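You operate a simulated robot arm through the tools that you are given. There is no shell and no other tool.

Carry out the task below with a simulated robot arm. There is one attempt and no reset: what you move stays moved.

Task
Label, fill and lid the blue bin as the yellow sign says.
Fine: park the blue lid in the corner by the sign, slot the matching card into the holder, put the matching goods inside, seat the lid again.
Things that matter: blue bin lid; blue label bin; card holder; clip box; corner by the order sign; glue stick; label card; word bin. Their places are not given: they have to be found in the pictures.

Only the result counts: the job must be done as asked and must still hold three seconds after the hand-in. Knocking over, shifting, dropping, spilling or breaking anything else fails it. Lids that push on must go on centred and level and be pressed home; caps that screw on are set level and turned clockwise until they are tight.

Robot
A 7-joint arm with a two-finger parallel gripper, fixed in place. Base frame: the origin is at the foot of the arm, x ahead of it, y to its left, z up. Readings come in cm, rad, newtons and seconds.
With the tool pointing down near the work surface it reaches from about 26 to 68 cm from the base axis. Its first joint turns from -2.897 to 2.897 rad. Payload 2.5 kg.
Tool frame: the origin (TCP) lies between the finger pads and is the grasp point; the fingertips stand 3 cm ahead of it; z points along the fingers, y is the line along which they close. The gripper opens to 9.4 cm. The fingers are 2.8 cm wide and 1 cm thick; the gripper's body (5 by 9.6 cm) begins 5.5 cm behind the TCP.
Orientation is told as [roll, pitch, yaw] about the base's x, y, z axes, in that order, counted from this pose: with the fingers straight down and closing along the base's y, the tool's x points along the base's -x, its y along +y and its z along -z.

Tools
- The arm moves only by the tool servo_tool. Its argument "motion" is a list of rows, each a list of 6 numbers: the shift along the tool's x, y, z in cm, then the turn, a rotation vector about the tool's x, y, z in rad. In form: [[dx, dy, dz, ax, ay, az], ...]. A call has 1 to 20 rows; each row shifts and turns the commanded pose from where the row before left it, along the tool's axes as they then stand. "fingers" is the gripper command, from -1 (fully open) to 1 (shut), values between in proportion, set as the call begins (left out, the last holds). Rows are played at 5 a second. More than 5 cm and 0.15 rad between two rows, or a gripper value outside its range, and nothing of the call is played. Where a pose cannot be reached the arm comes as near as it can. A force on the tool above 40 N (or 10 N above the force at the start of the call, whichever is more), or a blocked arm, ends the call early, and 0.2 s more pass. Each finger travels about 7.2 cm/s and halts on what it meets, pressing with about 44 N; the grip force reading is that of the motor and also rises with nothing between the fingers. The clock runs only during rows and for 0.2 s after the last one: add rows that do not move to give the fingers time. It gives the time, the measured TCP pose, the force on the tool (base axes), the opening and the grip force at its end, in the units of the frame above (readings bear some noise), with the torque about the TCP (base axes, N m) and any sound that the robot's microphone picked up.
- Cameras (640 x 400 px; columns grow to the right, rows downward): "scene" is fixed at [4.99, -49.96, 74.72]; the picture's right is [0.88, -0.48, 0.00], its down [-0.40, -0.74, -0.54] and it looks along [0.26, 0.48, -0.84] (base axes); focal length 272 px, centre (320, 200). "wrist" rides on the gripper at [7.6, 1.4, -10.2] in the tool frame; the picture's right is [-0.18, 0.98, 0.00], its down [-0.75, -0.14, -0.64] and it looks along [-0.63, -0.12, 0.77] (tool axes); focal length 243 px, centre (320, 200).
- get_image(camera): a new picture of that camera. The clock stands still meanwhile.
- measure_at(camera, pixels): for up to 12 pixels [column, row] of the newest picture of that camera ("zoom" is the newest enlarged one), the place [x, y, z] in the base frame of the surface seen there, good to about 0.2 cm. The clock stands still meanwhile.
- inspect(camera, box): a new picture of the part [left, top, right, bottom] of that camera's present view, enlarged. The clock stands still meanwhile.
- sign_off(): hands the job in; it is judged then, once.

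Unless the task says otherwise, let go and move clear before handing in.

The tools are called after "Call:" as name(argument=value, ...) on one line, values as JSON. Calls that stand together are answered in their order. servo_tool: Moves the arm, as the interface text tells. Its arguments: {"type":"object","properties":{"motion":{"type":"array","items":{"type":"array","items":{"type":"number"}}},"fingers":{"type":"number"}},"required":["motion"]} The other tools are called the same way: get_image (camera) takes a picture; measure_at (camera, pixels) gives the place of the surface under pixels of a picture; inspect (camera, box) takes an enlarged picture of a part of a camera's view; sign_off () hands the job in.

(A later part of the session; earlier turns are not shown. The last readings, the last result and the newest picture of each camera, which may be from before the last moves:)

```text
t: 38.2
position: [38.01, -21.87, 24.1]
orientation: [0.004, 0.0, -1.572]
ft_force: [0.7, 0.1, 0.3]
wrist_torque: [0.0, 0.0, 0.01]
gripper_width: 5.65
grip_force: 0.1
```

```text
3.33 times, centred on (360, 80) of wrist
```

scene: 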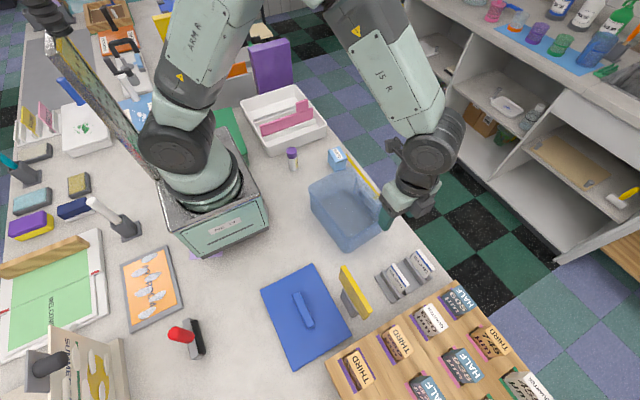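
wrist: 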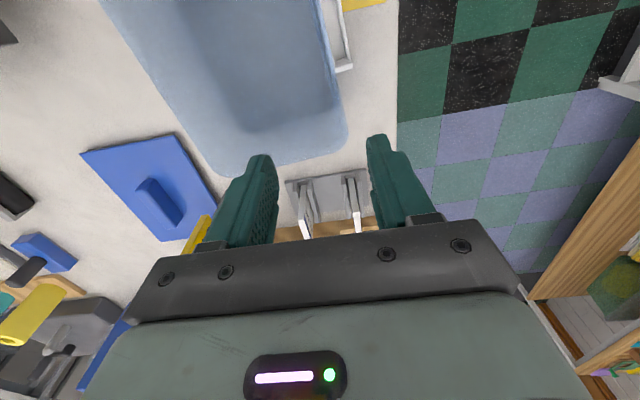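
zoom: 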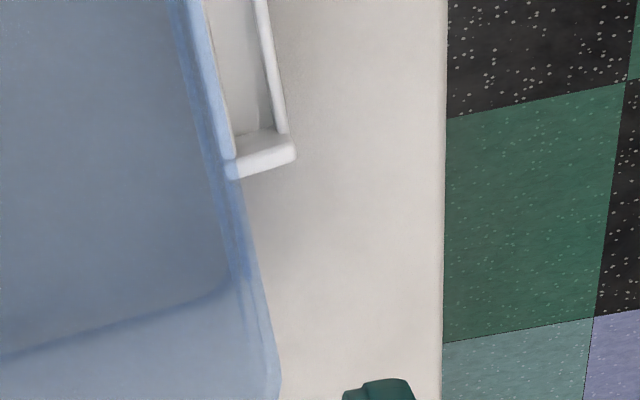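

The pocket is only partly in view at (335,30). I'll move +y by about 8 cm for a full view.

Call:
servo_tool(motion=[[3, 0.5, 0, 0, 0, 0], [3, 1, 0, 0, 0, 0], [3, 1, 0, 0, 0, 0], [0, 0, 0, 0, 0, 0]])

Call:
get_image(camera="wrist")

Call:
inspect(camera="wrist", box=[260, 20, 400, 130])

Call:
inspect(camera="scene", box=[300, 150, 410, 260])

```text
t: 39.2
position: [40.6, -12.96, 24.01]
orientation: [0.002, -0.001, -1.571]
ft_force: [0.2, 0.6, -0.6]
wrist_torque: [0.0, 0.0, 0.0]
gripper_width: 5.65
grip_force: 0.0
```

```text
taken
```

wrist: 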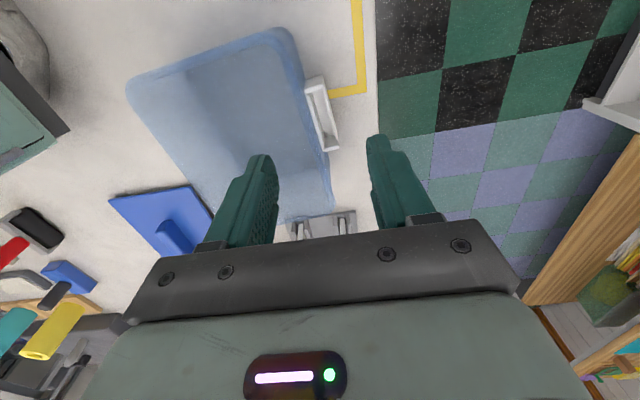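

```text
3.64 times, centred on (330, 75) of wrist
```

zoom: 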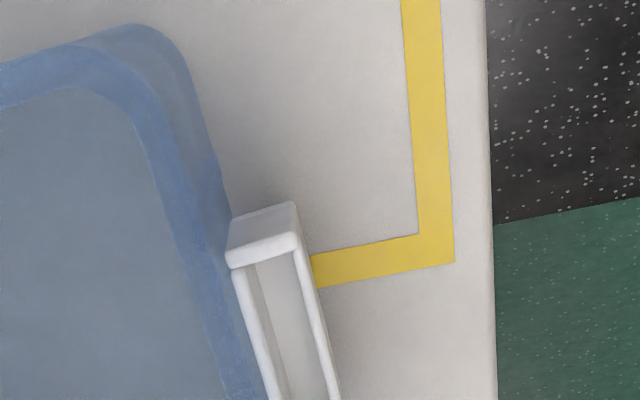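

```text
3.64 times, centred on (355, 205) of scene
```

zoom: 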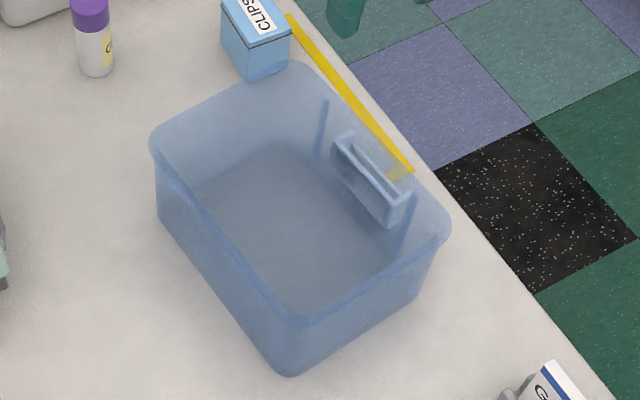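

The pocket is at (305–340, 78–150) in the wrist view. I'll zoom on it and measure the pocket walls and the adjacent tub rim.

Call:
inspect(camera="wrist", box=[270, 60, 366, 160])

Call:
measure_at(camera="wrist", pixels=[[305, 84], [322, 79], [339, 150], [325, 151], [311, 110], [317, 110], [325, 110], [329, 110], [300, 100], [305, 100], [308, 130], [319, 110]])

```text
4.00 times, centred on (318, 110) of wrist
```

zoom: 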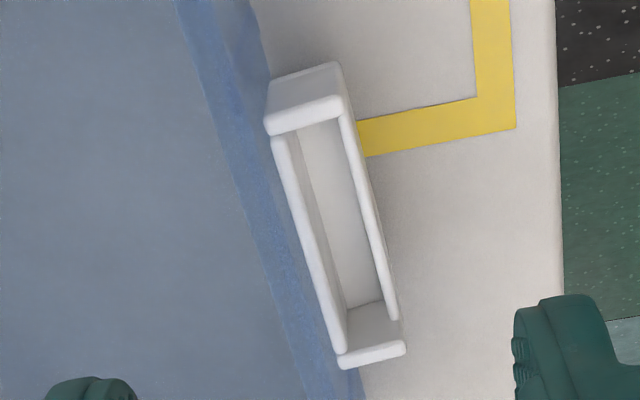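

```text
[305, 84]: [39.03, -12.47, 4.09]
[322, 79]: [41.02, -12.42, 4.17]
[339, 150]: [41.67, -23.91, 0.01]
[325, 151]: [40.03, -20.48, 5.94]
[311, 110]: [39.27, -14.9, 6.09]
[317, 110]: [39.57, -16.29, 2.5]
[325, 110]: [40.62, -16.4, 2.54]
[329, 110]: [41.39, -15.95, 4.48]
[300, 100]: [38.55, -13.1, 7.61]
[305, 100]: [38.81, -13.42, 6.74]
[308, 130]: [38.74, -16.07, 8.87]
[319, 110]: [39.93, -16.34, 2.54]
```

Call:
measure_at(camera="zoom", pixels=[[286, 180], [322, 290], [352, 150], [372, 230], [392, 308], [305, 115], [372, 353], [315, 150], [345, 220], [357, 290], [335, 240], [358, 220]])

Call:
measure_at(camera="zoom", pixels=[[200, 60], [225, 60], [250, 60], [225, 150], [250, 180], [262, 180], [265, 260], [285, 260], [300, 330], [320, 340], [180, 20], [240, 20]])

Call:
measure_at(camera="scene", pixels=[[348, 172], [430, 212], [373, 192], [385, 200], [365, 185], [392, 213], [343, 168], [355, 175]])

```text
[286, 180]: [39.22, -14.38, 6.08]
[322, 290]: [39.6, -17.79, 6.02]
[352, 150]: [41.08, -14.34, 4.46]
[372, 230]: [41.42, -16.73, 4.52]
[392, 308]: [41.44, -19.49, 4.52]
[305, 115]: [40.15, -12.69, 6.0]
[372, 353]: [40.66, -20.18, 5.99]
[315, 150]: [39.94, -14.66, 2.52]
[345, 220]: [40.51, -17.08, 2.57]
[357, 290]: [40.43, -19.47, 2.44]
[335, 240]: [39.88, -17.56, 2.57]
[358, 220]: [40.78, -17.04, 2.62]
```

```text
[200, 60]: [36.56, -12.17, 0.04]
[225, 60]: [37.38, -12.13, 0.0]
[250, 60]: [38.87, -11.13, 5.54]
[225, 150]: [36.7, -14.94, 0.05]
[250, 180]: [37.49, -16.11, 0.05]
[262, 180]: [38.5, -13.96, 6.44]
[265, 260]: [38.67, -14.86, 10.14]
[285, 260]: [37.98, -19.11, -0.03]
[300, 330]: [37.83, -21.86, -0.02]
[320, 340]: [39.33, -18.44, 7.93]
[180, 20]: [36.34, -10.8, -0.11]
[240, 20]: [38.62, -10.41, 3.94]
```

```text
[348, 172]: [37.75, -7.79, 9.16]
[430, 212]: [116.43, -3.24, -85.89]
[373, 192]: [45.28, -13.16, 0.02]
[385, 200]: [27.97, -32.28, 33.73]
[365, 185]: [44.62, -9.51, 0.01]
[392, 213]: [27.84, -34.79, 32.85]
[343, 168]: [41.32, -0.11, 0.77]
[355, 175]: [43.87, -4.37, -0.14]
```

The pocket is open-topped with its centre at ≈(40.4,-16.45), floor z=2.5, ends at y≈-12.7 and -20.2, turned ~0.09 rad, and the tub wall is close behind it. I'll grip the card by its two end edges (fingers closing along y) so no finger must fit between card and tub; first yaw to 0 and move above the card.

Call:
servo_tool(motion=[[0, 0, 0, 0, 0, -0.1428], [0, 0, 0, 0, 0, -0.1428], [0, 0, 0, 0, 0, -0.1428], [0, 0, 0, 0, 0, -0.1428], [0, 0, 0, 0, 0, -0.1428], [0, 0, 0, 0, 0, -0.1428], [0, 0, 0, 0, 0, -0.1428], [0, 0, 0, 0, 0, -0.1428], [0, 0, 0, 0, 0, -0.1428], [0, 0, 0, 0, 0, -0.1428], [0, 0, 0, 0, 0, -0.1428], [0, 0, 0, 0, 0, 0]], fingers=-0.7)

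Call:
servo_tool(motion=[[0.85, -3.1, 0, 0, 0, 0], [0.85, -3.1, 0, 0, 0, 0], [0.85, -3.1, 0, 0, 0, 0], [0.85, -3.1, 0, 0, 0, 0], [0.85, -3.1, 0, 0, 0, 0], [0.85, -3.1, 0, 0, 0, 0], [0.85, -3.1, 0, 0, 0, 0], [0.85, -3.1, 0, 0, 0, 0], [1.05, -3.1, 0, 0, 0, 0], [0, 0, 2, 0, 0, 0], [0, 0, 2, 0, 0, 0], [0, 0, 0, 0, 0, 0]])

Call:
get_image(camera="wrist")

Call:
inspect(camera="scene", box=[330, 200, 470, 320])

```text
t: 41.8
position: [40.52, -12.9, 24.03]
orientation: [0.0, -0.003, 0.002]
ft_force: [-0.1, -0.2, -0.4]
wrist_torque: [0.01, 0.01, -0.04]
gripper_width: 7.98
grip_force: 0.0
```

```text
t: 44.4
position: [32.68, -40.81, 19.93]
orientation: [0.001, -0.004, 0.002]
ft_force: [0.1, -0.4, -0.1]
wrist_torque: [-0.02, -0.03, 0.01]
gripper_width: 7.99
grip_force: 0.0
```

```text
taken
```

wrist: 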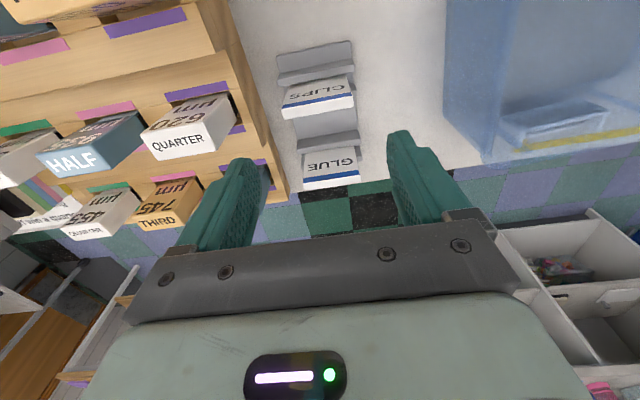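

```text
3.33 times, centred on (400, 260) of scene
```

zoom: 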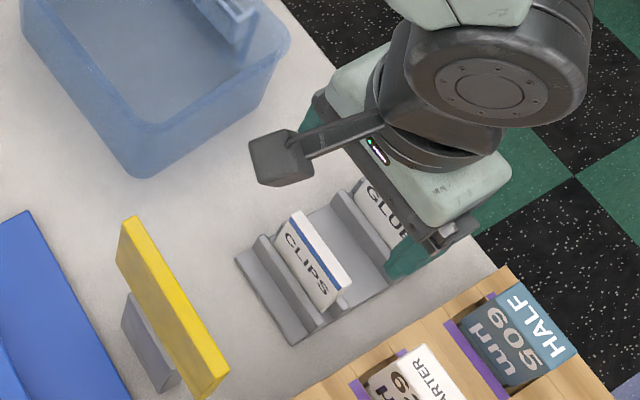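

The fingers straddle the CLIPS card (card top edge at wrist (284–354, ~108)). I'll verify the card's edges against the tool before descending.

Call:
measure_at(camera="wrist", pixels=[[285, 113], [353, 103], [318, 108], [288, 116], [352, 106], [300, 112]])

Call:
inspect(camera="wrist", box=[260, 30, 400, 200])

```text
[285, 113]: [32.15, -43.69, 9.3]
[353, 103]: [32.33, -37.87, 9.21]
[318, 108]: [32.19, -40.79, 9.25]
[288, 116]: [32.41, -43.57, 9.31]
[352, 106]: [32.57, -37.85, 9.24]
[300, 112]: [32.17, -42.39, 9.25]
```

```text
2.35 times, centred on (330, 115) of wrist
```

zoom: 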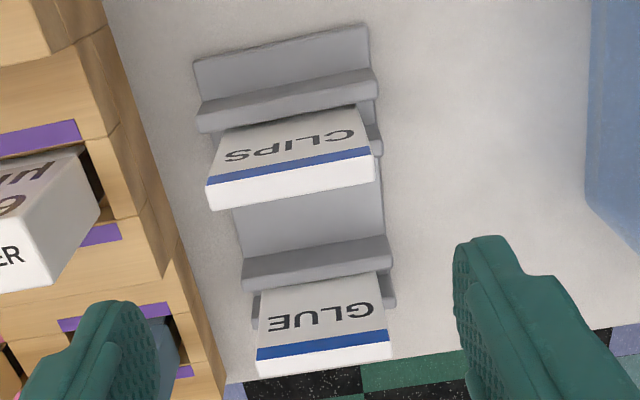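

The card's centre is (32.3,-40.8), aligned with the tool at a +0.4 cm offset as I wanted. I'll descend to z=8.0 and close gently.

Call:
servo_tool(motion=[[0, 0, 3, 0, 0, 0], [0, 0, 3, 0, 0, 0], [0, 0, 2.5, 0, 0, 0], [0, 0, 1.5, 0, 0, 0], [0, 0, 1, 0, 0, 0], [0, 0, 0.9, 0, 0, 0], [0, 0, 0, 0, 0, 0]])

Call:
get_image(camera="wrist")

Call:
get_image(camera="scene")

```text
t: 46.0
position: [32.85, -40.76, 7.98]
orientation: [-0.001, -0.003, 0.0]
ft_force: [-0.2, -0.2, 0.0]
wrist_torque: [-0.01, 0.02, 0.0]
gripper_width: 7.99
grip_force: 0.1
```

```text
taken
```

wrist: 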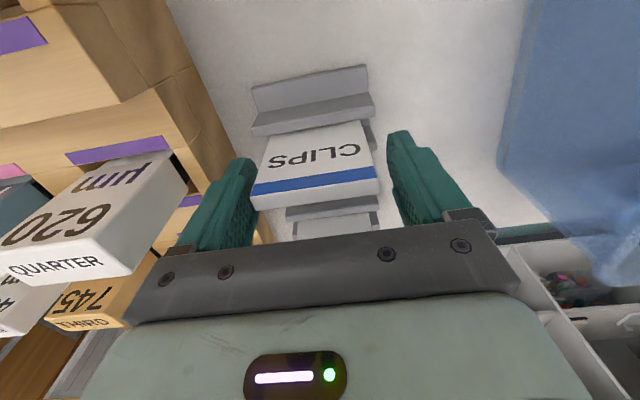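

```text
taken
```

scene: 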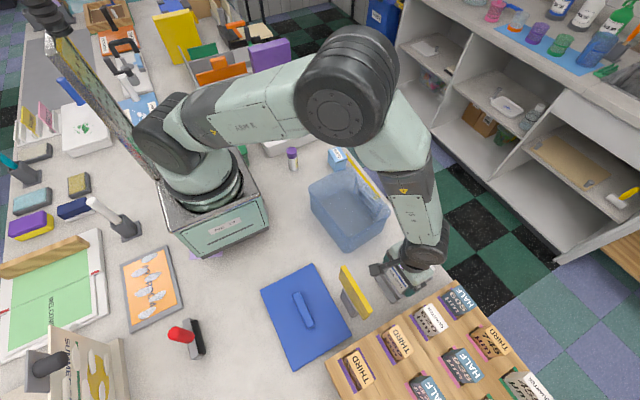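

The card stands between the fingers with clearance both sides. Closing.

Call:
servo_tool(motion=[[0, 0, 0, 0, 0, 0], [0, 0, 0, 0, 0, 0], [0, 0, 0, 0, 0, 0], [0, 0, 0, 0, 0, 0]], fingers=1)

Call:
servo_tool(motion=[[0, 0, -0.3, 0, 0, 0], [0, 0, -0.5, 0, 0, 0], [0, 0, -0.7, 0, 0, 0], [0, 0, -1, 0, 0, 0], [0, 0, -1, 0, 0, 0], [0, 0, -1.5, 0, 0, 0], [0, 0, 0, 0, 0, 0]])

Call:
get_image(camera="wrist")

Call:
inspect(camera="scene", box=[350, 210, 470, 320])

```text
t: 47.0
position: [32.8, -40.82, 7.97]
orientation: [0.0, -0.003, -0.001]
ft_force: [-0.3, -0.1, 0.3]
wrist_torque: [-0.02, -0.02, 0.0]
gripper_width: 6.1
grip_force: 44.3
```

```text
t: 48.6
position: [32.67, -40.8, 13.08]
orientation: [0.0, -0.002, 0.001]
ft_force: [-0.5, 0.5, -0.3]
wrist_torque: [0.02, 0.0, -0.03]
gripper_width: 6.08
grip_force: 43.7
```

```text
taken
```

wrist: 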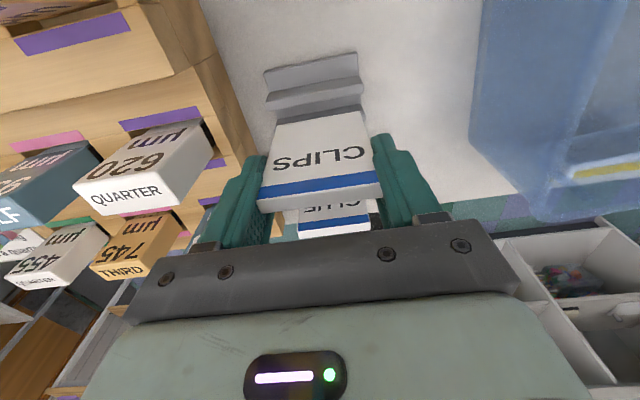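

```text
3.64 times, centred on (410, 265) of scene
```

zoom: 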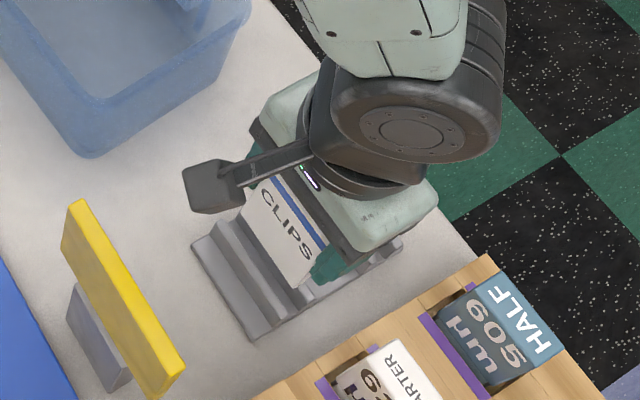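

The card is lifted cleanly (width 6.08). I'll raise further, then measure where it sits in the hand.

Call:
servo_tool(motion=[[0, 0, -2.5, 0, 0, 0], [0, 0, -3, 0, 0, 0], [0, 0, -3, 0, 0, 0], [0, 0, -2.5, 0, 0, 0], [0, 0, 0, 0, 0, 0]])

Call:
get_image(camera="wrist")

Call:
inspect(camera="wrist", box=[220, 80, 420, 220])

```text
t: 49.8
position: [32.64, -40.7, 24.16]
orientation: [0.001, -0.003, 0.001]
ft_force: [0.4, -0.1, 0.2]
wrist_torque: [-0.01, -0.03, 0.0]
gripper_width: 6.11
grip_force: 43.7
```

```text
taken
```

wrist: 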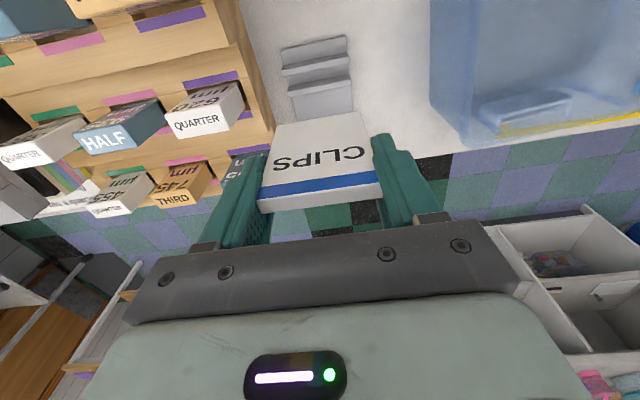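

```text
2.86 times, centred on (320, 150) of wrist
```

zoom: 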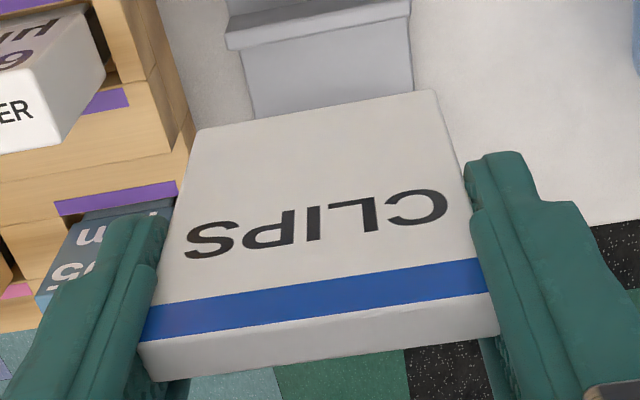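

Call:
measure_at(camera="zoom", pixels=[[205, 136], [430, 97], [318, 117], [150, 336], [488, 294], [320, 316], [330, 335], [165, 365], [480, 320], [320, 200]])

```text
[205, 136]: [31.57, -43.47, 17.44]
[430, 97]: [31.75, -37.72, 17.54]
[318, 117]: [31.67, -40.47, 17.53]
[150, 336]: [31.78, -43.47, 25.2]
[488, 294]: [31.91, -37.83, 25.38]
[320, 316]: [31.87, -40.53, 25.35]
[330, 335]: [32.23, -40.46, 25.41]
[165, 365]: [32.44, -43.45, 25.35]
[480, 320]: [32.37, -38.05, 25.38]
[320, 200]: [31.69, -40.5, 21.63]
```

The card's bottom is at TCP-6.7, its centre sits ~0.5 cm to the -x side of the TCP, and it's tilted only 0.026 rad. I'll carry it above the pocket, matching yaw 0.085 and correcting the tilt.

Call:
servo_tool(motion=[[-0.5, 1.5, 0, 0, 0, 0], [-0.95, 2.8, 0, 0, 0, 0], [-0.95, 2.8, 0, 0, 0, 0], [-0.95, 2.8, 0, 0, 0, 0], [-0.95, 2.8, 0, 0, 0, 0], [-0.95, 2.8, 0, 0, 0, 0], [-0.95, 2.8, 0, 0, 0, 0], [-0.95, 2.8, 0, 0, 0, 0], [-0.95, 2.8, 0, 0, 0, 0], [-0.13, 0.4, 0, 0, 0, 0], [0, 0, 0, 0, -0.026, 0], [0, 0, 0, 0, 0, -0.085], [0, 0, 0, 0, 0, 0]])

Call:
get_image(camera="wrist")

Call:
inspect(camera="scene", box=[310, 100, 450, 250])

```text
t: 52.6
position: [40.95, -16.57, 24.08]
orientation: [-0.004, -0.03, 0.085]
ft_force: [0.5, 0.6, -0.4]
wrist_torque: [-0.01, -0.02, 0.03]
gripper_width: 6.1
grip_force: 44.0
```

```text
taken
```

wrist: 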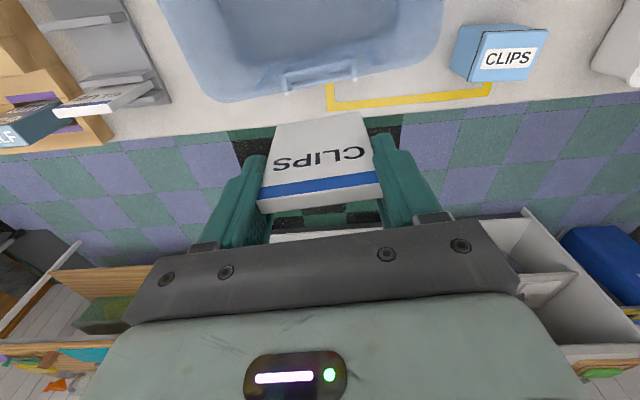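

```text
2.67 times, centred on (380, 175) of scene
```

zoom: 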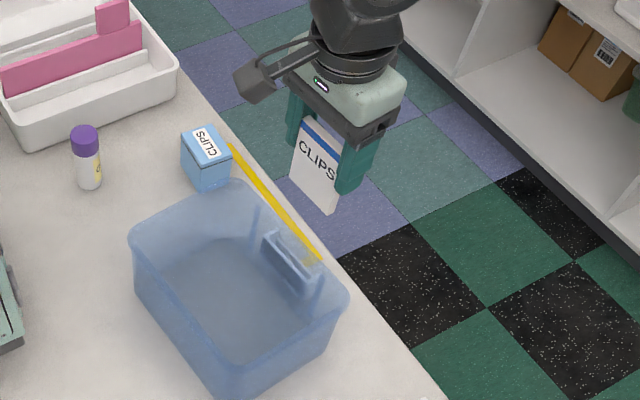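

I'll re-measure the card in this pose and compare it with the pocket before lowering.

Call:
measure_at(camera="wrist", pixels=[[280, 128], [318, 121], [357, 116], [263, 197], [376, 183], [320, 190], [322, 200], [290, 80], [320, 75], [350, 70]])

Call:
inspect(camera="wrist", box=[250, 50, 400, 140])

```text
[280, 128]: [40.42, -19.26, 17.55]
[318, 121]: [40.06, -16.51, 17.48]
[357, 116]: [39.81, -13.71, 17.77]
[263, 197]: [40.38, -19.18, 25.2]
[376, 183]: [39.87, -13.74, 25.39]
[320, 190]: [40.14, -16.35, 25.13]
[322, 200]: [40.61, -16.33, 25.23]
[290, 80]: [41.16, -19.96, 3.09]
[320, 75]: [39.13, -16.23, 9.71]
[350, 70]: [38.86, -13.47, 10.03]
```

```text
4.27 times, centred on (325, 95) of wrist
```

zoom: 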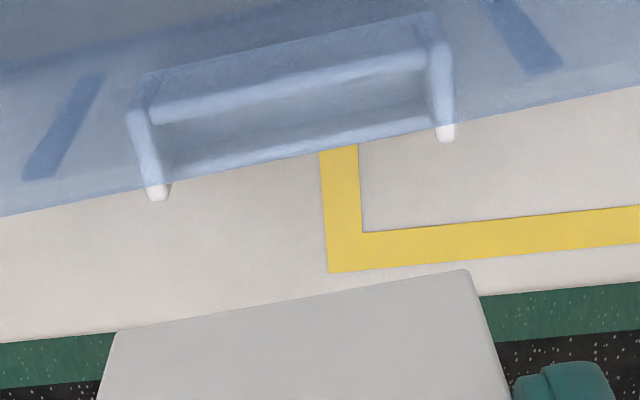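

The card is upright with centre ≈(40.4,-16.5), matching the pocket centre (40.38,-16.44), and it clears the rim at x=39.13. I'll lower to just above the pocket mouth and check.

Call:
servo_tool(motion=[[0, 0, 2.5, 0, 0, 0.02], [0, 0, 3, 0, 0, 0], [0, 0, 2.5, 0, 0, 0], [0, 0, 1.5, 0, 0, 0], [0, 0, 0.9, 0, 0, 0], [0, 0, 0, 0, 0, 0]])

Call:
get_image(camera="wrist")

Call:
inspect(camera="wrist", box=[220, 40, 420, 200])

Call:
inspect(camera="scene", box=[330, 140, 430, 240])

```text
t: 54.0
position: [41.23, -16.44, 13.58]
orientation: [-0.002, -0.029, 0.067]
ft_force: [-0.7, 0.7, -0.6]
wrist_torque: [0.03, 0.02, -0.01]
gripper_width: 6.09
grip_force: 44.3
```

```text
taken
```

wrist: 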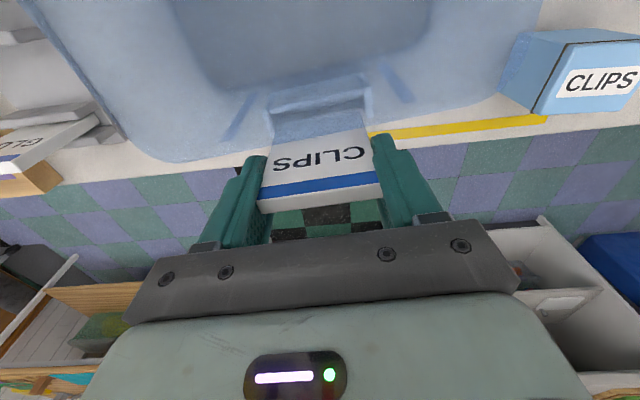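

```text
2.50 times, centred on (320, 120) of wrist
```

zoom: 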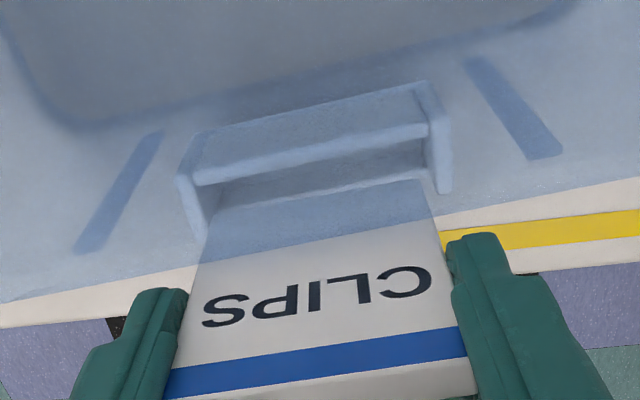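

```text
4.00 times, centred on (380, 190) of scene
```

zoom: 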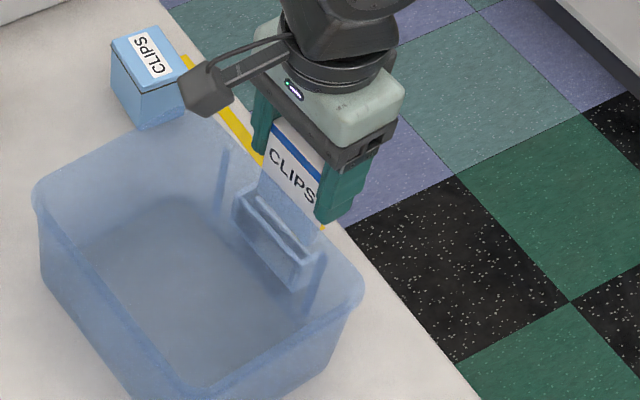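

The slight tool tilt shifted the TCP +0.28 cm in x during descent (now 41.23). I'll correct that, then lower with compensation into the pocket in small steps.

Call:
servo_tool(motion=[[0.28, 0, 0, 0, 0, 0], [0.015, 0, 0.5, 0, 0, 0], [0.0, 0, 0, 0, 0, 0]])

Call:
inspect(camera="wrist", box=[220, 40, 420, 200])

Call:
measure_at(camera="zoom", pixels=[[200, 345], [430, 310], [320, 360], [320, 385], [190, 378], [455, 345], [340, 230], [250, 260]])

```text
t: 54.8
position: [40.85, -16.55, 13.29]
orientation: [-0.001, -0.031, 0.064]
ft_force: [0.4, 0.0, -0.3]
wrist_torque: [0.0, 0.01, -0.01]
gripper_width: 6.1
grip_force: 43.9
```

```text
2.50 times, centred on (320, 120) of wrist
```

zoom: 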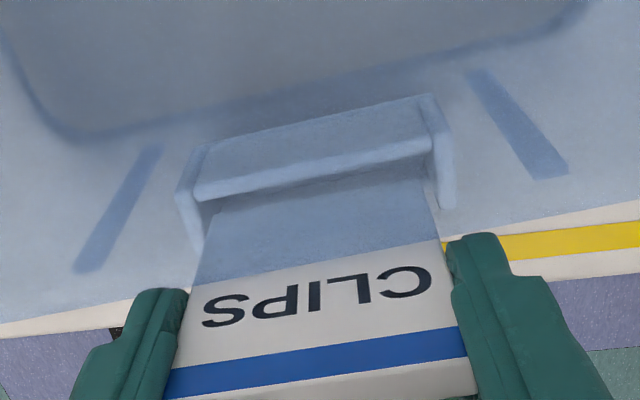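

```text
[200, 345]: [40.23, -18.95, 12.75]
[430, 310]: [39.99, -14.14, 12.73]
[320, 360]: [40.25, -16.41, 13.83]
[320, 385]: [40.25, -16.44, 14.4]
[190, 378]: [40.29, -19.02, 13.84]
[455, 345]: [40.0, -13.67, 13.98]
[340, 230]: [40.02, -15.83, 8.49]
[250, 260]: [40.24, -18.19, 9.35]
```

The card centre is at about 40.45, so I'll nudge -0.08 cm and lower into the pocket in 0.4–0.5 cm steps.

Call:
servo_tool(motion=[[0.08, 0, 0, 0, 0, -0.02], [0.015, 0, 0.5, 0, 0, 0], [0.015, 0, 0.5, 0, 0, 0], [0.015, 0, 0.5, 0, 0, 0], [0.015, 0, 0.5, 0, 0, 0], [0.015, 0, 0.4, 0, 0, 0], [0, 0, 0, 0, 0, 0]])

Call:
inspect(camera="wrist", box=[220, 40, 420, 200])

Call:
inspect(camera="scene", box=[330, 140, 430, 240])

```text
t: 56.0
position: [41.24, -16.45, 11.46]
orientation: [-0.004, -0.035, 0.09]
ft_force: [-2.2, 1.1, 10.8]
wrist_torque: [0.27, 0.09, 0.03]
gripper_width: 6.12
grip_force: 43.8
stopped in row 6: the force on the tool passed its limit at 47 N (the readings are from after the stop); the commanded pose is now the measured one
```

```text
2.50 times, centred on (320, 120) of wrist
```

zoom: 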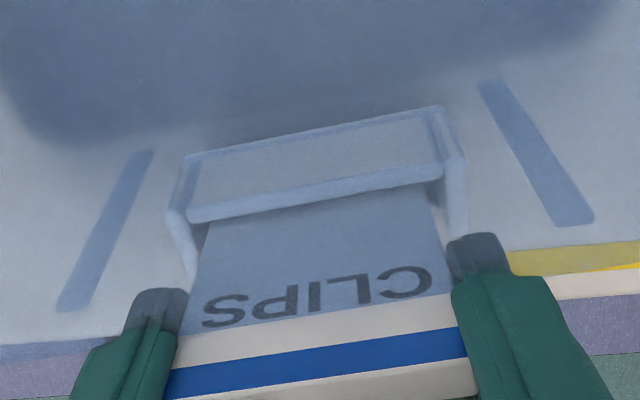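

```text
4.00 times, centred on (380, 190) of scene
```

zoom: 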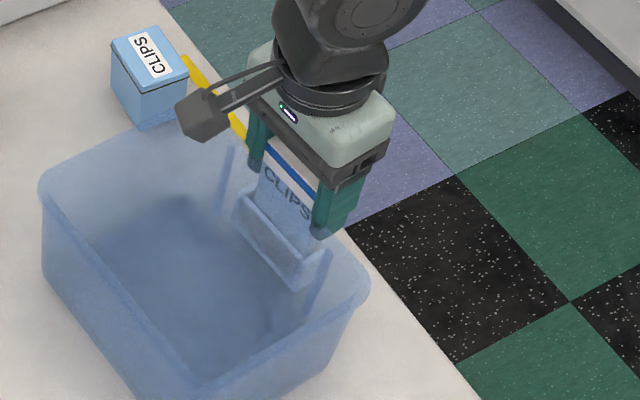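

The force tripped with the card bottom at about z 4.8, so it met the pocket's edge, and the tub may have tipped slightly. I'll back up 1.5 cm at once and check.

Call:
servo_tool(motion=[[0, 0, -0.3, 0, 0, 0], [0, 0, -0.6, 0, 0, 0], [0, 0, -0.8, 0, 0, 0], [0, 0, -0.8, 0, 0, 0], [0, 0, 0, 0, 0, 0]])

Call:
inspect(camera="wrist", box=[220, 40, 420, 200])

Call:
inspect(camera="scene", box=[330, 140, 430, 240])

Call:
get_image(camera="scene")

```text
t: 57.2
position: [41.04, -16.57, 14.09]
orientation: [-0.005, -0.035, 0.088]
ft_force: [-0.4, -0.7, 0.2]
wrist_torque: [0.03, 0.02, -0.02]
gripper_width: 6.07
grip_force: 44.4
```

```text
2.50 times, centred on (320, 120) of wrist
```

zoom: 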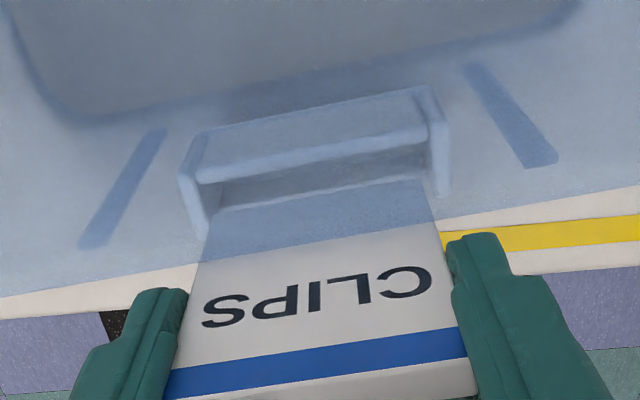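

```text
4.00 times, centred on (380, 190) of scene
```

zoom: 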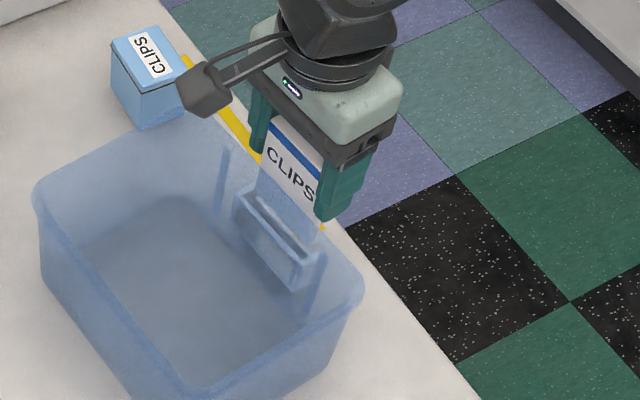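

```text
taken
```

scene: 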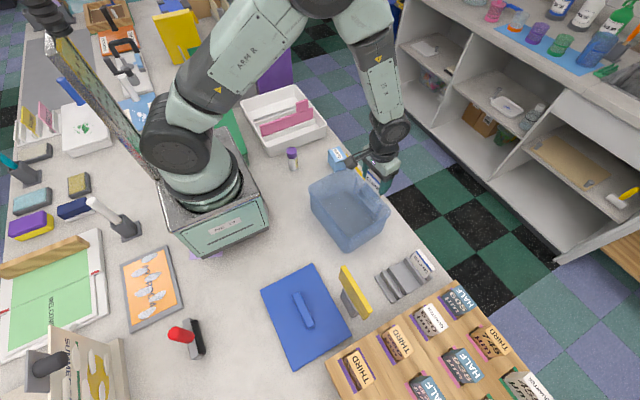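

The tub settled back to its original spot and the card hasn't slipped. Before trying again I need to know what was hit, so I'll measure the dark ribs beside the pocket (zoom (125,190) and (510,115)), the rim and the pocket.

Call:
inspect(camera="wrist", box=[220, 40, 420, 200])

Call:
measure_at(camera="zoom", pixels=[[100, 230], [145, 150], [540, 155], [480, 75], [100, 275], [300, 238], [500, 205], [310, 160], [190, 185], [440, 160], [205, 225], [450, 190]])

Call:
inspect(camera="scene", box=[365, 170, 405, 220])

```text
2.50 times, centred on (320, 120) of wrist
```

zoom: 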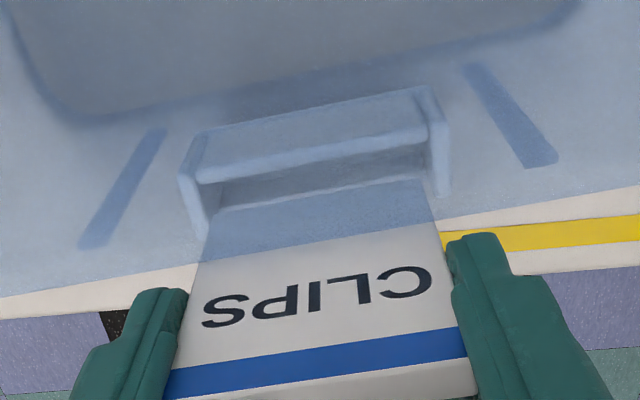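

```text
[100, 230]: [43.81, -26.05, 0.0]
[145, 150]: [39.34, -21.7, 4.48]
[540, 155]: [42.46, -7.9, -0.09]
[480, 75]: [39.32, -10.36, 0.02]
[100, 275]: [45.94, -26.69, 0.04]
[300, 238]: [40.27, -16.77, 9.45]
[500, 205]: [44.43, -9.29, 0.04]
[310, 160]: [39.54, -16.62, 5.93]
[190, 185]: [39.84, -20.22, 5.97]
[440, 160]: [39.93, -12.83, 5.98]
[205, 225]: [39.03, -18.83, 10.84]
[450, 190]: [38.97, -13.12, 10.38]
```

```text
8.00 times, centred on (385, 195) of scene
```

zoom: 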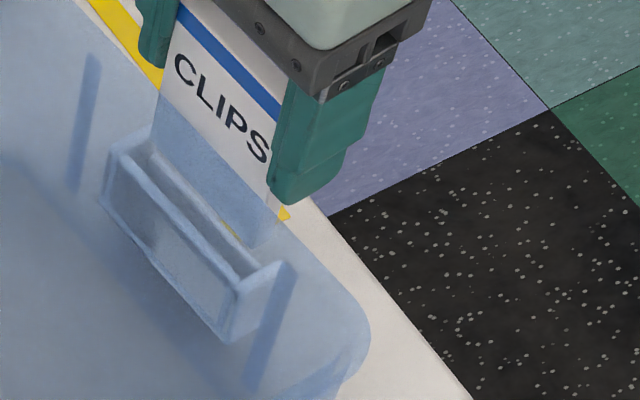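

Nothing obvious overlaps on paper, so I'll do a guarded retry. First I'll re-centre x (target TCP x≈40.75) at this height and check the card's actual face position again.

Call:
servo_tool(motion=[[0.3, 0, 0, 0, 0, 0], [0, 0, 0, 0, 0, 0], [0, 0, 0, 0, 0, 0]])

Call:
inspect(camera="wrist", box=[240, 80, 400, 210])

Call:
measure_at(camera="zoom", pixels=[[330, 50], [320, 130], [320, 250], [320, 300], [320, 335], [320, 365], [320, 378], [160, 340], [490, 290], [210, 60], [430, 30]])

Call:
inspect(camera="scene", box=[365, 170, 405, 220])

```text
t: 58.0
position: [40.72, -16.55, 13.92]
orientation: [-0.006, -0.035, 0.089]
ft_force: [0.0, -0.5, -0.3]
wrist_torque: [-0.02, 0.0, 0.03]
gripper_width: 6.06
grip_force: 43.7
```

```text
3.08 times, centred on (320, 145) of wrist
```

zoom: 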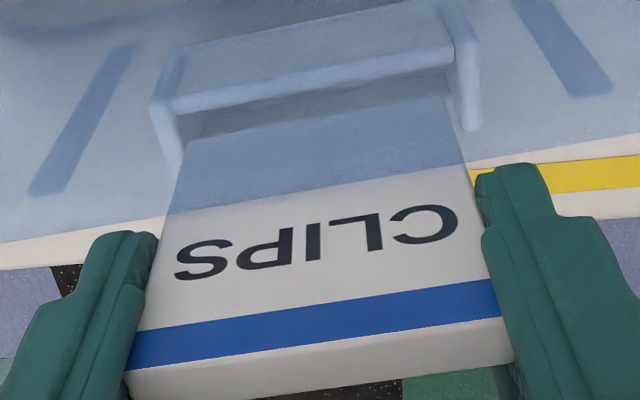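

```text
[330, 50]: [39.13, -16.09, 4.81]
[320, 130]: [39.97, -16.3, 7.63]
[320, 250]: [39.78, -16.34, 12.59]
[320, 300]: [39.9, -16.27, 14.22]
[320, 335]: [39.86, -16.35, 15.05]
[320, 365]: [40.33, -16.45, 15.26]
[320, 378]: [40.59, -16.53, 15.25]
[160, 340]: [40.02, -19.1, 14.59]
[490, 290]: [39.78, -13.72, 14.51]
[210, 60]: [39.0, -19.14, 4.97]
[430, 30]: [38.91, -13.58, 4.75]
```

```text
8.00 times, centred on (385, 195) of scene
```

zoom: 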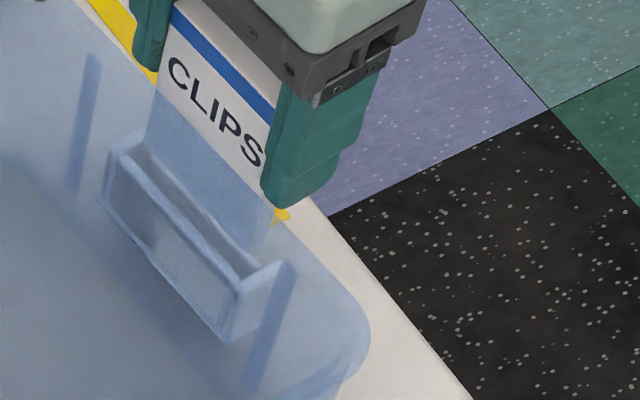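

The card is vertical and spans x≈39.85–40.6 here, but the +y finger's inner edge (zoom (500,165)) looks almost flush with the tub rim, which fits the earlier torque. I'll shift +0.15 in x (the pocket allows it) and step down gently while reading forces.

Call:
servo_tool(motion=[[-0.15, 0, 0, 0, 0, 0], [0.01, 0, 0.3, 0, 0, 0], [0.01, 0, 0.3, 0, 0, 0], [0, 0, 0, 0, 0, 0]])

Call:
servo_tool(motion=[[0.01, 0, 0.25, 0, 0, 0], [0, 0, 0, 0, 0, 0]])

Call:
servo_tool(motion=[[0.01, 0, 0.25, 0, 0, 0], [0, 0, 0, 0, 0, 0]])

Call:
inspect(camera="wrist", box=[220, 40, 420, 200])

Call:
inspect(camera="scene", box=[330, 140, 430, 240])

```text
t: 59.0
position: [40.83, -16.51, 13.39]
orientation: [-0.005, -0.037, 0.089]
ft_force: [-1.2, -0.5, -0.1]
wrist_torque: [-0.03, -0.02, -0.01]
gripper_width: 6.08
grip_force: 44.0
```

```text
t: 59.6
position: [40.89, -16.47, 13.13]
orientation: [-0.005, -0.035, 0.091]
ft_force: [-0.9, -0.4, -1.2]
wrist_torque: [0.0, -0.01, 0.03]
gripper_width: 6.07
grip_force: 44.1
```

```text
t: 60.2
position: [40.86, -16.64, 12.83]
orientation: [-0.004, -0.034, 0.089]
ft_force: [0.9, -0.4, -1.3]
wrist_torque: [0.03, 0.0, 0.0]
gripper_width: 6.08
grip_force: 44.3
```

```text
2.50 times, centred on (320, 120) of wrist
```

zoom: 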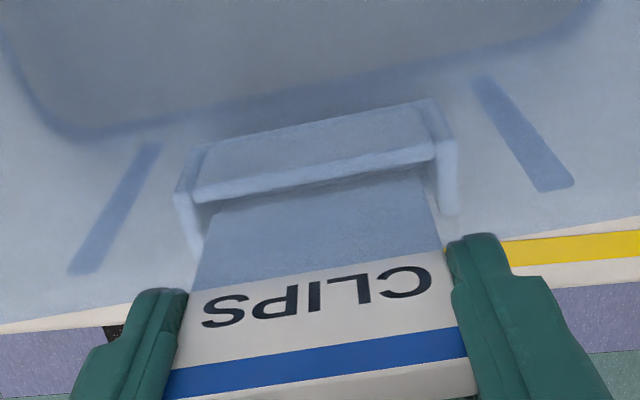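

```text
4.00 times, centred on (380, 190) of scene
```

zoom: 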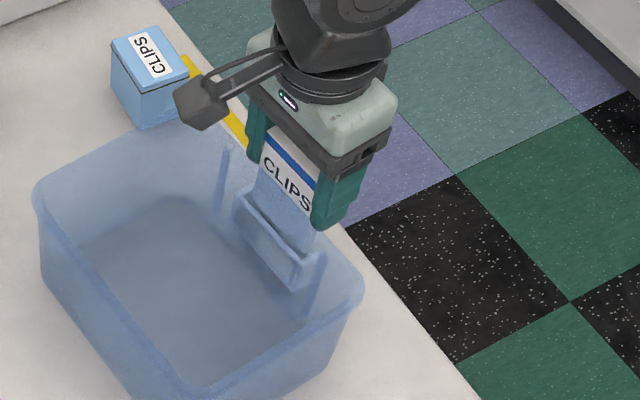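

No contact yet at z=12.83, with the card's ends between the end walls with ~0.3 cm either side. Continuing in small steps.

Call:
servo_tool(motion=[[0.008, 0, 0.25, 0, 0, 0], [0, 0, 0, 0, 0, 0]])

Call:
servo_tool(motion=[[0.008, 0, 0.25, 0, 0, 0], [0, 0, 0, 0, 0, 0]])

Call:
servo_tool(motion=[[0.008, 0, 0.2, 0, 0, 0], [0, 0, 0, 0, 0, 0]])

Call:
inspect(camera="wrist", box=[220, 40, 420, 200])

Call:
inspect(camera="scene", box=[330, 140, 430, 240])

```text
t: 60.8
position: [40.79, -16.5, 12.56]
orientation: [-0.005, -0.035, 0.089]
ft_force: [0.2, 0.4, -0.1]
wrist_torque: [0.04, 0.05, 0.03]
gripper_width: 6.08
grip_force: 44.0
```

```text
t: 61.4
position: [40.78, -16.55, 12.46]
orientation: [-0.005, -0.035, 0.089]
ft_force: [-0.2, -0.4, -1.1]
wrist_torque: [0.03, 0.01, 0.02]
gripper_width: 6.11
grip_force: 43.5
```

```text
t: 62.0
position: [40.91, -16.48, 12.05]
orientation: [-0.005, -0.033, 0.088]
ft_force: [-0.1, 0.5, -0.1]
wrist_torque: [0.0, 0.02, 0.01]
gripper_width: 6.08
grip_force: 43.5
```

```text
2.50 times, centred on (320, 120) of wrist
```

zoom: 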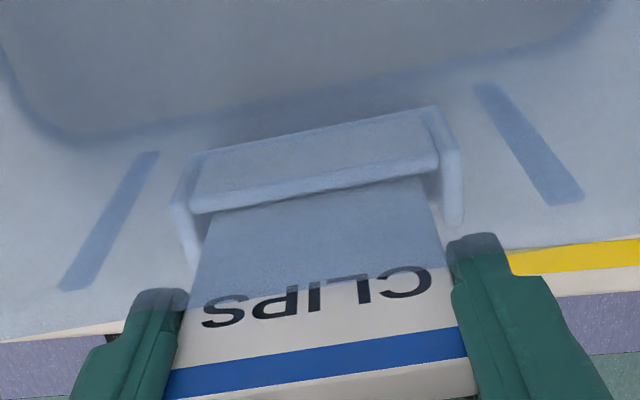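

```text
4.00 times, centred on (380, 190) of scene
```

zoom: 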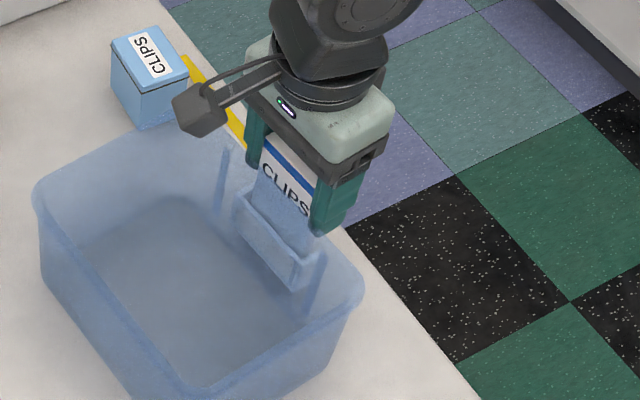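

Still force-free at 12.05. I'll step 0.15 cm at a time through the height where it touched before.

Call:
servo_tool(motion=[[0.005, 0, 0.15, 0, 0, 0], [0, 0, 0, 0, 0, 0]])

Call:
servo_tool(motion=[[0.005, 0, 0.15, 0, 0, 0], [0, 0, 0, 0, 0, 0]])

Call:
servo_tool(motion=[[0.005, 0, 0.12, 0, 0, 0], [0, 0, 0, 0, 0, 0]])

Call:
inspect(camera="scene", box=[330, 140, 430, 240])

```text
t: 62.6
position: [40.82, -16.62, 12.04]
orientation: [-0.006, -0.034, 0.09]
ft_force: [-0.1, -0.8, -0.9]
wrist_torque: [-0.01, 0.01, 0.04]
gripper_width: 6.09
grip_force: 43.7
```

```text
t: 63.2
position: [40.92, -16.58, 11.85]
orientation: [-0.007, -0.037, 0.091]
ft_force: [0.2, -0.5, 0.5]
wrist_torque: [0.0, -0.01, -0.01]
gripper_width: 6.08
grip_force: 44.0
```

```text
t: 63.8
position: [40.89, -16.58, 11.79]
orientation: [-0.005, -0.034, 0.089]
ft_force: [0.4, -0.5, -0.9]
wrist_torque: [0.04, 0.03, 0.01]
gripper_width: 6.1
grip_force: 43.8
```

```text
4.00 times, centred on (380, 190) of scene
```

zoom: 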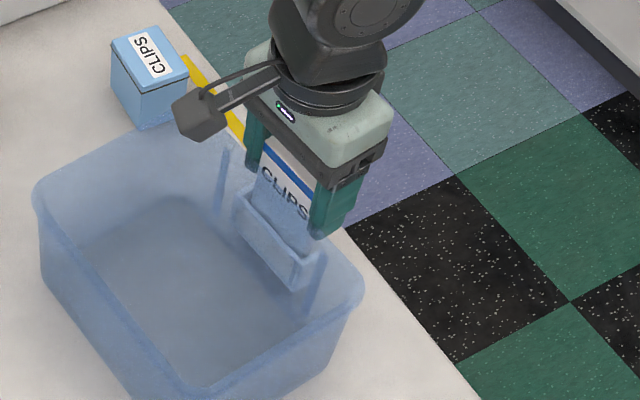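

Call:
servo_tool(motion=[[0.005, 0, 0.15, 0, 0, 0], [0, 0, 0, 0, 0, 0]])

Call:
servo_tool(motion=[[0.005, 0, 0.15, 0, 0, 0], [0, 0, 0, 0, 0, 0]])

Call:
inspect(camera="scene", box=[330, 140, 430, 240])

Call:
inspect(camera="wrist", box=[220, 40, 420, 200])

```text
t: 64.4
position: [40.8, -16.54, 11.63]
orientation: [-0.006, -0.034, 0.089]
ft_force: [0.0, -0.1, -0.7]
wrist_torque: [0.01, -0.03, -0.03]
gripper_width: 6.1
grip_force: 43.8
```

```text
t: 65.0
position: [40.9, -16.52, 11.49]
orientation: [-0.006, -0.035, 0.091]
ft_force: [0.2, 0.6, -0.7]
wrist_torque: [0.0, 0.02, 0.02]
gripper_width: 6.08
grip_force: 43.8
```

```text
4.00 times, centred on (380, 190) of scene
```

zoom: 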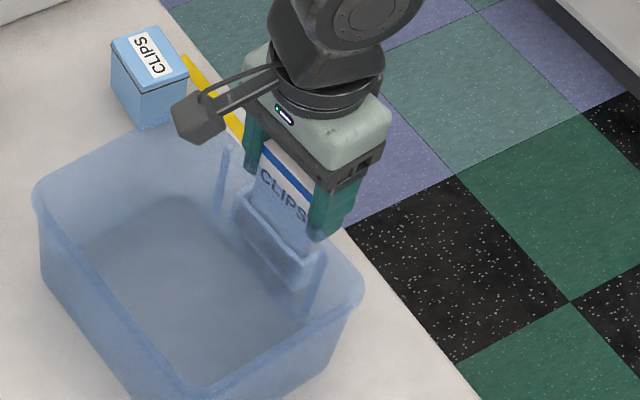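

```text
2.50 times, centred on (320, 120) of wrist
```

zoom: 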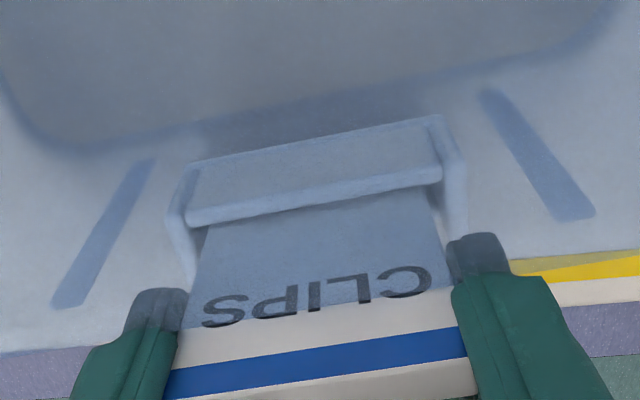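

I've passed the earlier contact height (z=11.49) with no force and the tub is undisturbed. Continuing down in small steps.

Call:
servo_tool(motion=[[0.006, 0, 0.2, 0, 0, 0], [0, 0, 0, 0, 0, 0]])

Call:
servo_tool(motion=[[0.006, 0, 0.2, 0, 0, 0], [0, 0, 0, 0, 0, 0]])

Call:
servo_tool(motion=[[0.006, 0, 0.2, 0, 0, 0], [0, 0, 0, 0, 0, 0]])

Call:
inspect(camera="scene", box=[330, 140, 430, 240])

```text
t: 65.6
position: [40.78, -16.5, 11.21]
orientation: [-0.006, -0.034, 0.09]
ft_force: [0.3, 0.5, -0.1]
wrist_torque: [-0.03, 0.0, -0.01]
gripper_width: 6.12
grip_force: 43.8
```

```text
t: 66.2
position: [40.86, -16.64, 11.08]
orientation: [-0.005, -0.035, 0.089]
ft_force: [0.4, -0.8, -0.6]
wrist_torque: [-0.01, -0.01, -0.01]
gripper_width: 6.1
grip_force: 43.5
```

```text
t: 66.8
position: [40.82, -16.52, 10.91]
orientation: [-0.005, -0.035, 0.089]
ft_force: [0.1, -1.1, 0.2]
wrist_torque: [0.0, -0.02, 0.0]
gripper_width: 6.08
grip_force: 44.1
```

```text
4.00 times, centred on (380, 190) of scene
```

zoom: 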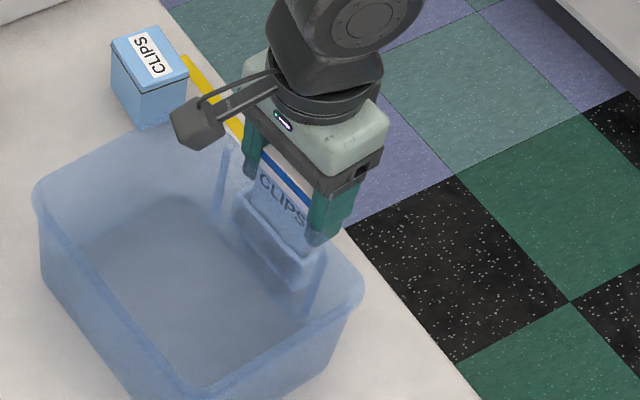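

Call:
servo_tool(motion=[[0.006, 0, 0.2, 0, 0, 0], [0, 0, 0, 0, 0, 0]])

Call:
servo_tool(motion=[[0.006, 0, 0.2, 0, 0, 0], [0, 0, 0, 0, 0, 0]])

Call:
servo_tool(motion=[[0.006, 0, 0.2, 0, 0, 0], [0, 0, 0, 0, 0, 0]])

Call:
inspect(camera="wrist", box=[220, 40, 420, 200])

Call:
inspect(camera="scene", box=[330, 140, 430, 240])

```text
t: 67.4
position: [40.8, -16.51, 10.63]
orientation: [-0.004, -0.034, 0.088]
ft_force: [-0.1, -0.3, -0.9]
wrist_torque: [-0.01, 0.0, -0.02]
gripper_width: 6.09
grip_force: 44.5
```

```text
t: 68.0
position: [40.94, -16.52, 10.39]
orientation: [-0.005, -0.035, 0.088]
ft_force: [0.2, 0.1, -0.3]
wrist_torque: [-0.01, 0.0, 0.0]
gripper_width: 6.09
grip_force: 44.5
```

```text
t: 68.6
position: [40.9, -16.54, 10.26]
orientation: [-0.007, -0.034, 0.089]
ft_force: [-0.7, 0.0, 0.0]
wrist_torque: [0.0, 0.02, 0.05]
gripper_width: 6.08
grip_force: 44.1
```

```text
2.50 times, centred on (320, 120) of wrist
```

zoom: 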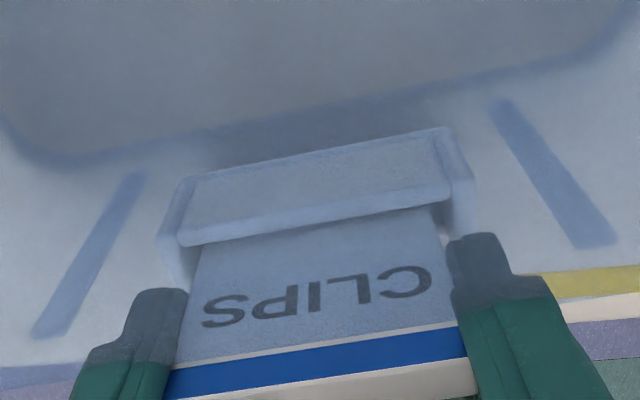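

```text
4.00 times, centred on (380, 190) of scene
```

zoom: 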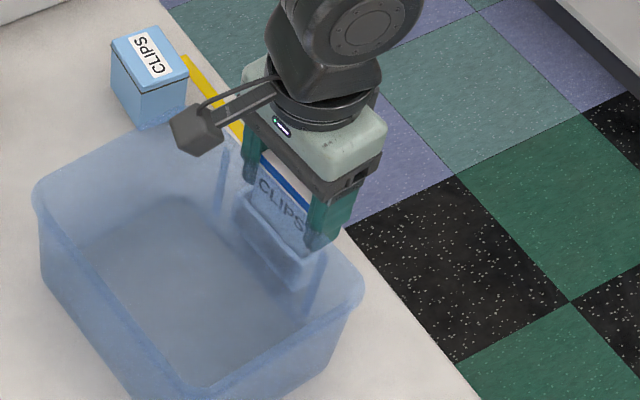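

TCP z=10.26, card bottom about 3.4, with the pocket floor at 2.5. Continuing in 0.15 steps until light contact.

Call:
servo_tool(motion=[[0.005, 0, 0.15, 0, 0, 0], [0, 0, 0, 0, 0, 0]])

Call:
servo_tool(motion=[[0.005, 0, 0.15, 0, 0, 0], [0, 0, 0, 0, 0, 0]])

Call:
servo_tool(motion=[[0.005, 0, 0.12, 0, 0, 0], [0, 0, 0, 0, 0, 0]])

```text
t: 69.2
position: [40.85, -16.55, 10.15]
orientation: [-0.004, -0.034, 0.089]
ft_force: [-0.2, 0.2, -0.5]
wrist_torque: [-0.01, 0.02, -0.01]
gripper_width: 6.09
grip_force: 44.0
```

```text
t: 69.8
position: [40.77, -16.42, 9.99]
orientation: [-0.004, -0.033, 0.088]
ft_force: [-0.3, 0.2, 0.2]
wrist_torque: [0.02, -0.03, 0.01]
gripper_width: 6.08
grip_force: 44.0
```

```text
t: 70.4
position: [40.78, -16.46, 9.85]
orientation: [-0.003, -0.034, 0.089]
ft_force: [1.3, 0.2, -0.7]
wrist_torque: [-0.02, -0.01, 0.01]
gripper_width: 6.1
grip_force: 43.9
```

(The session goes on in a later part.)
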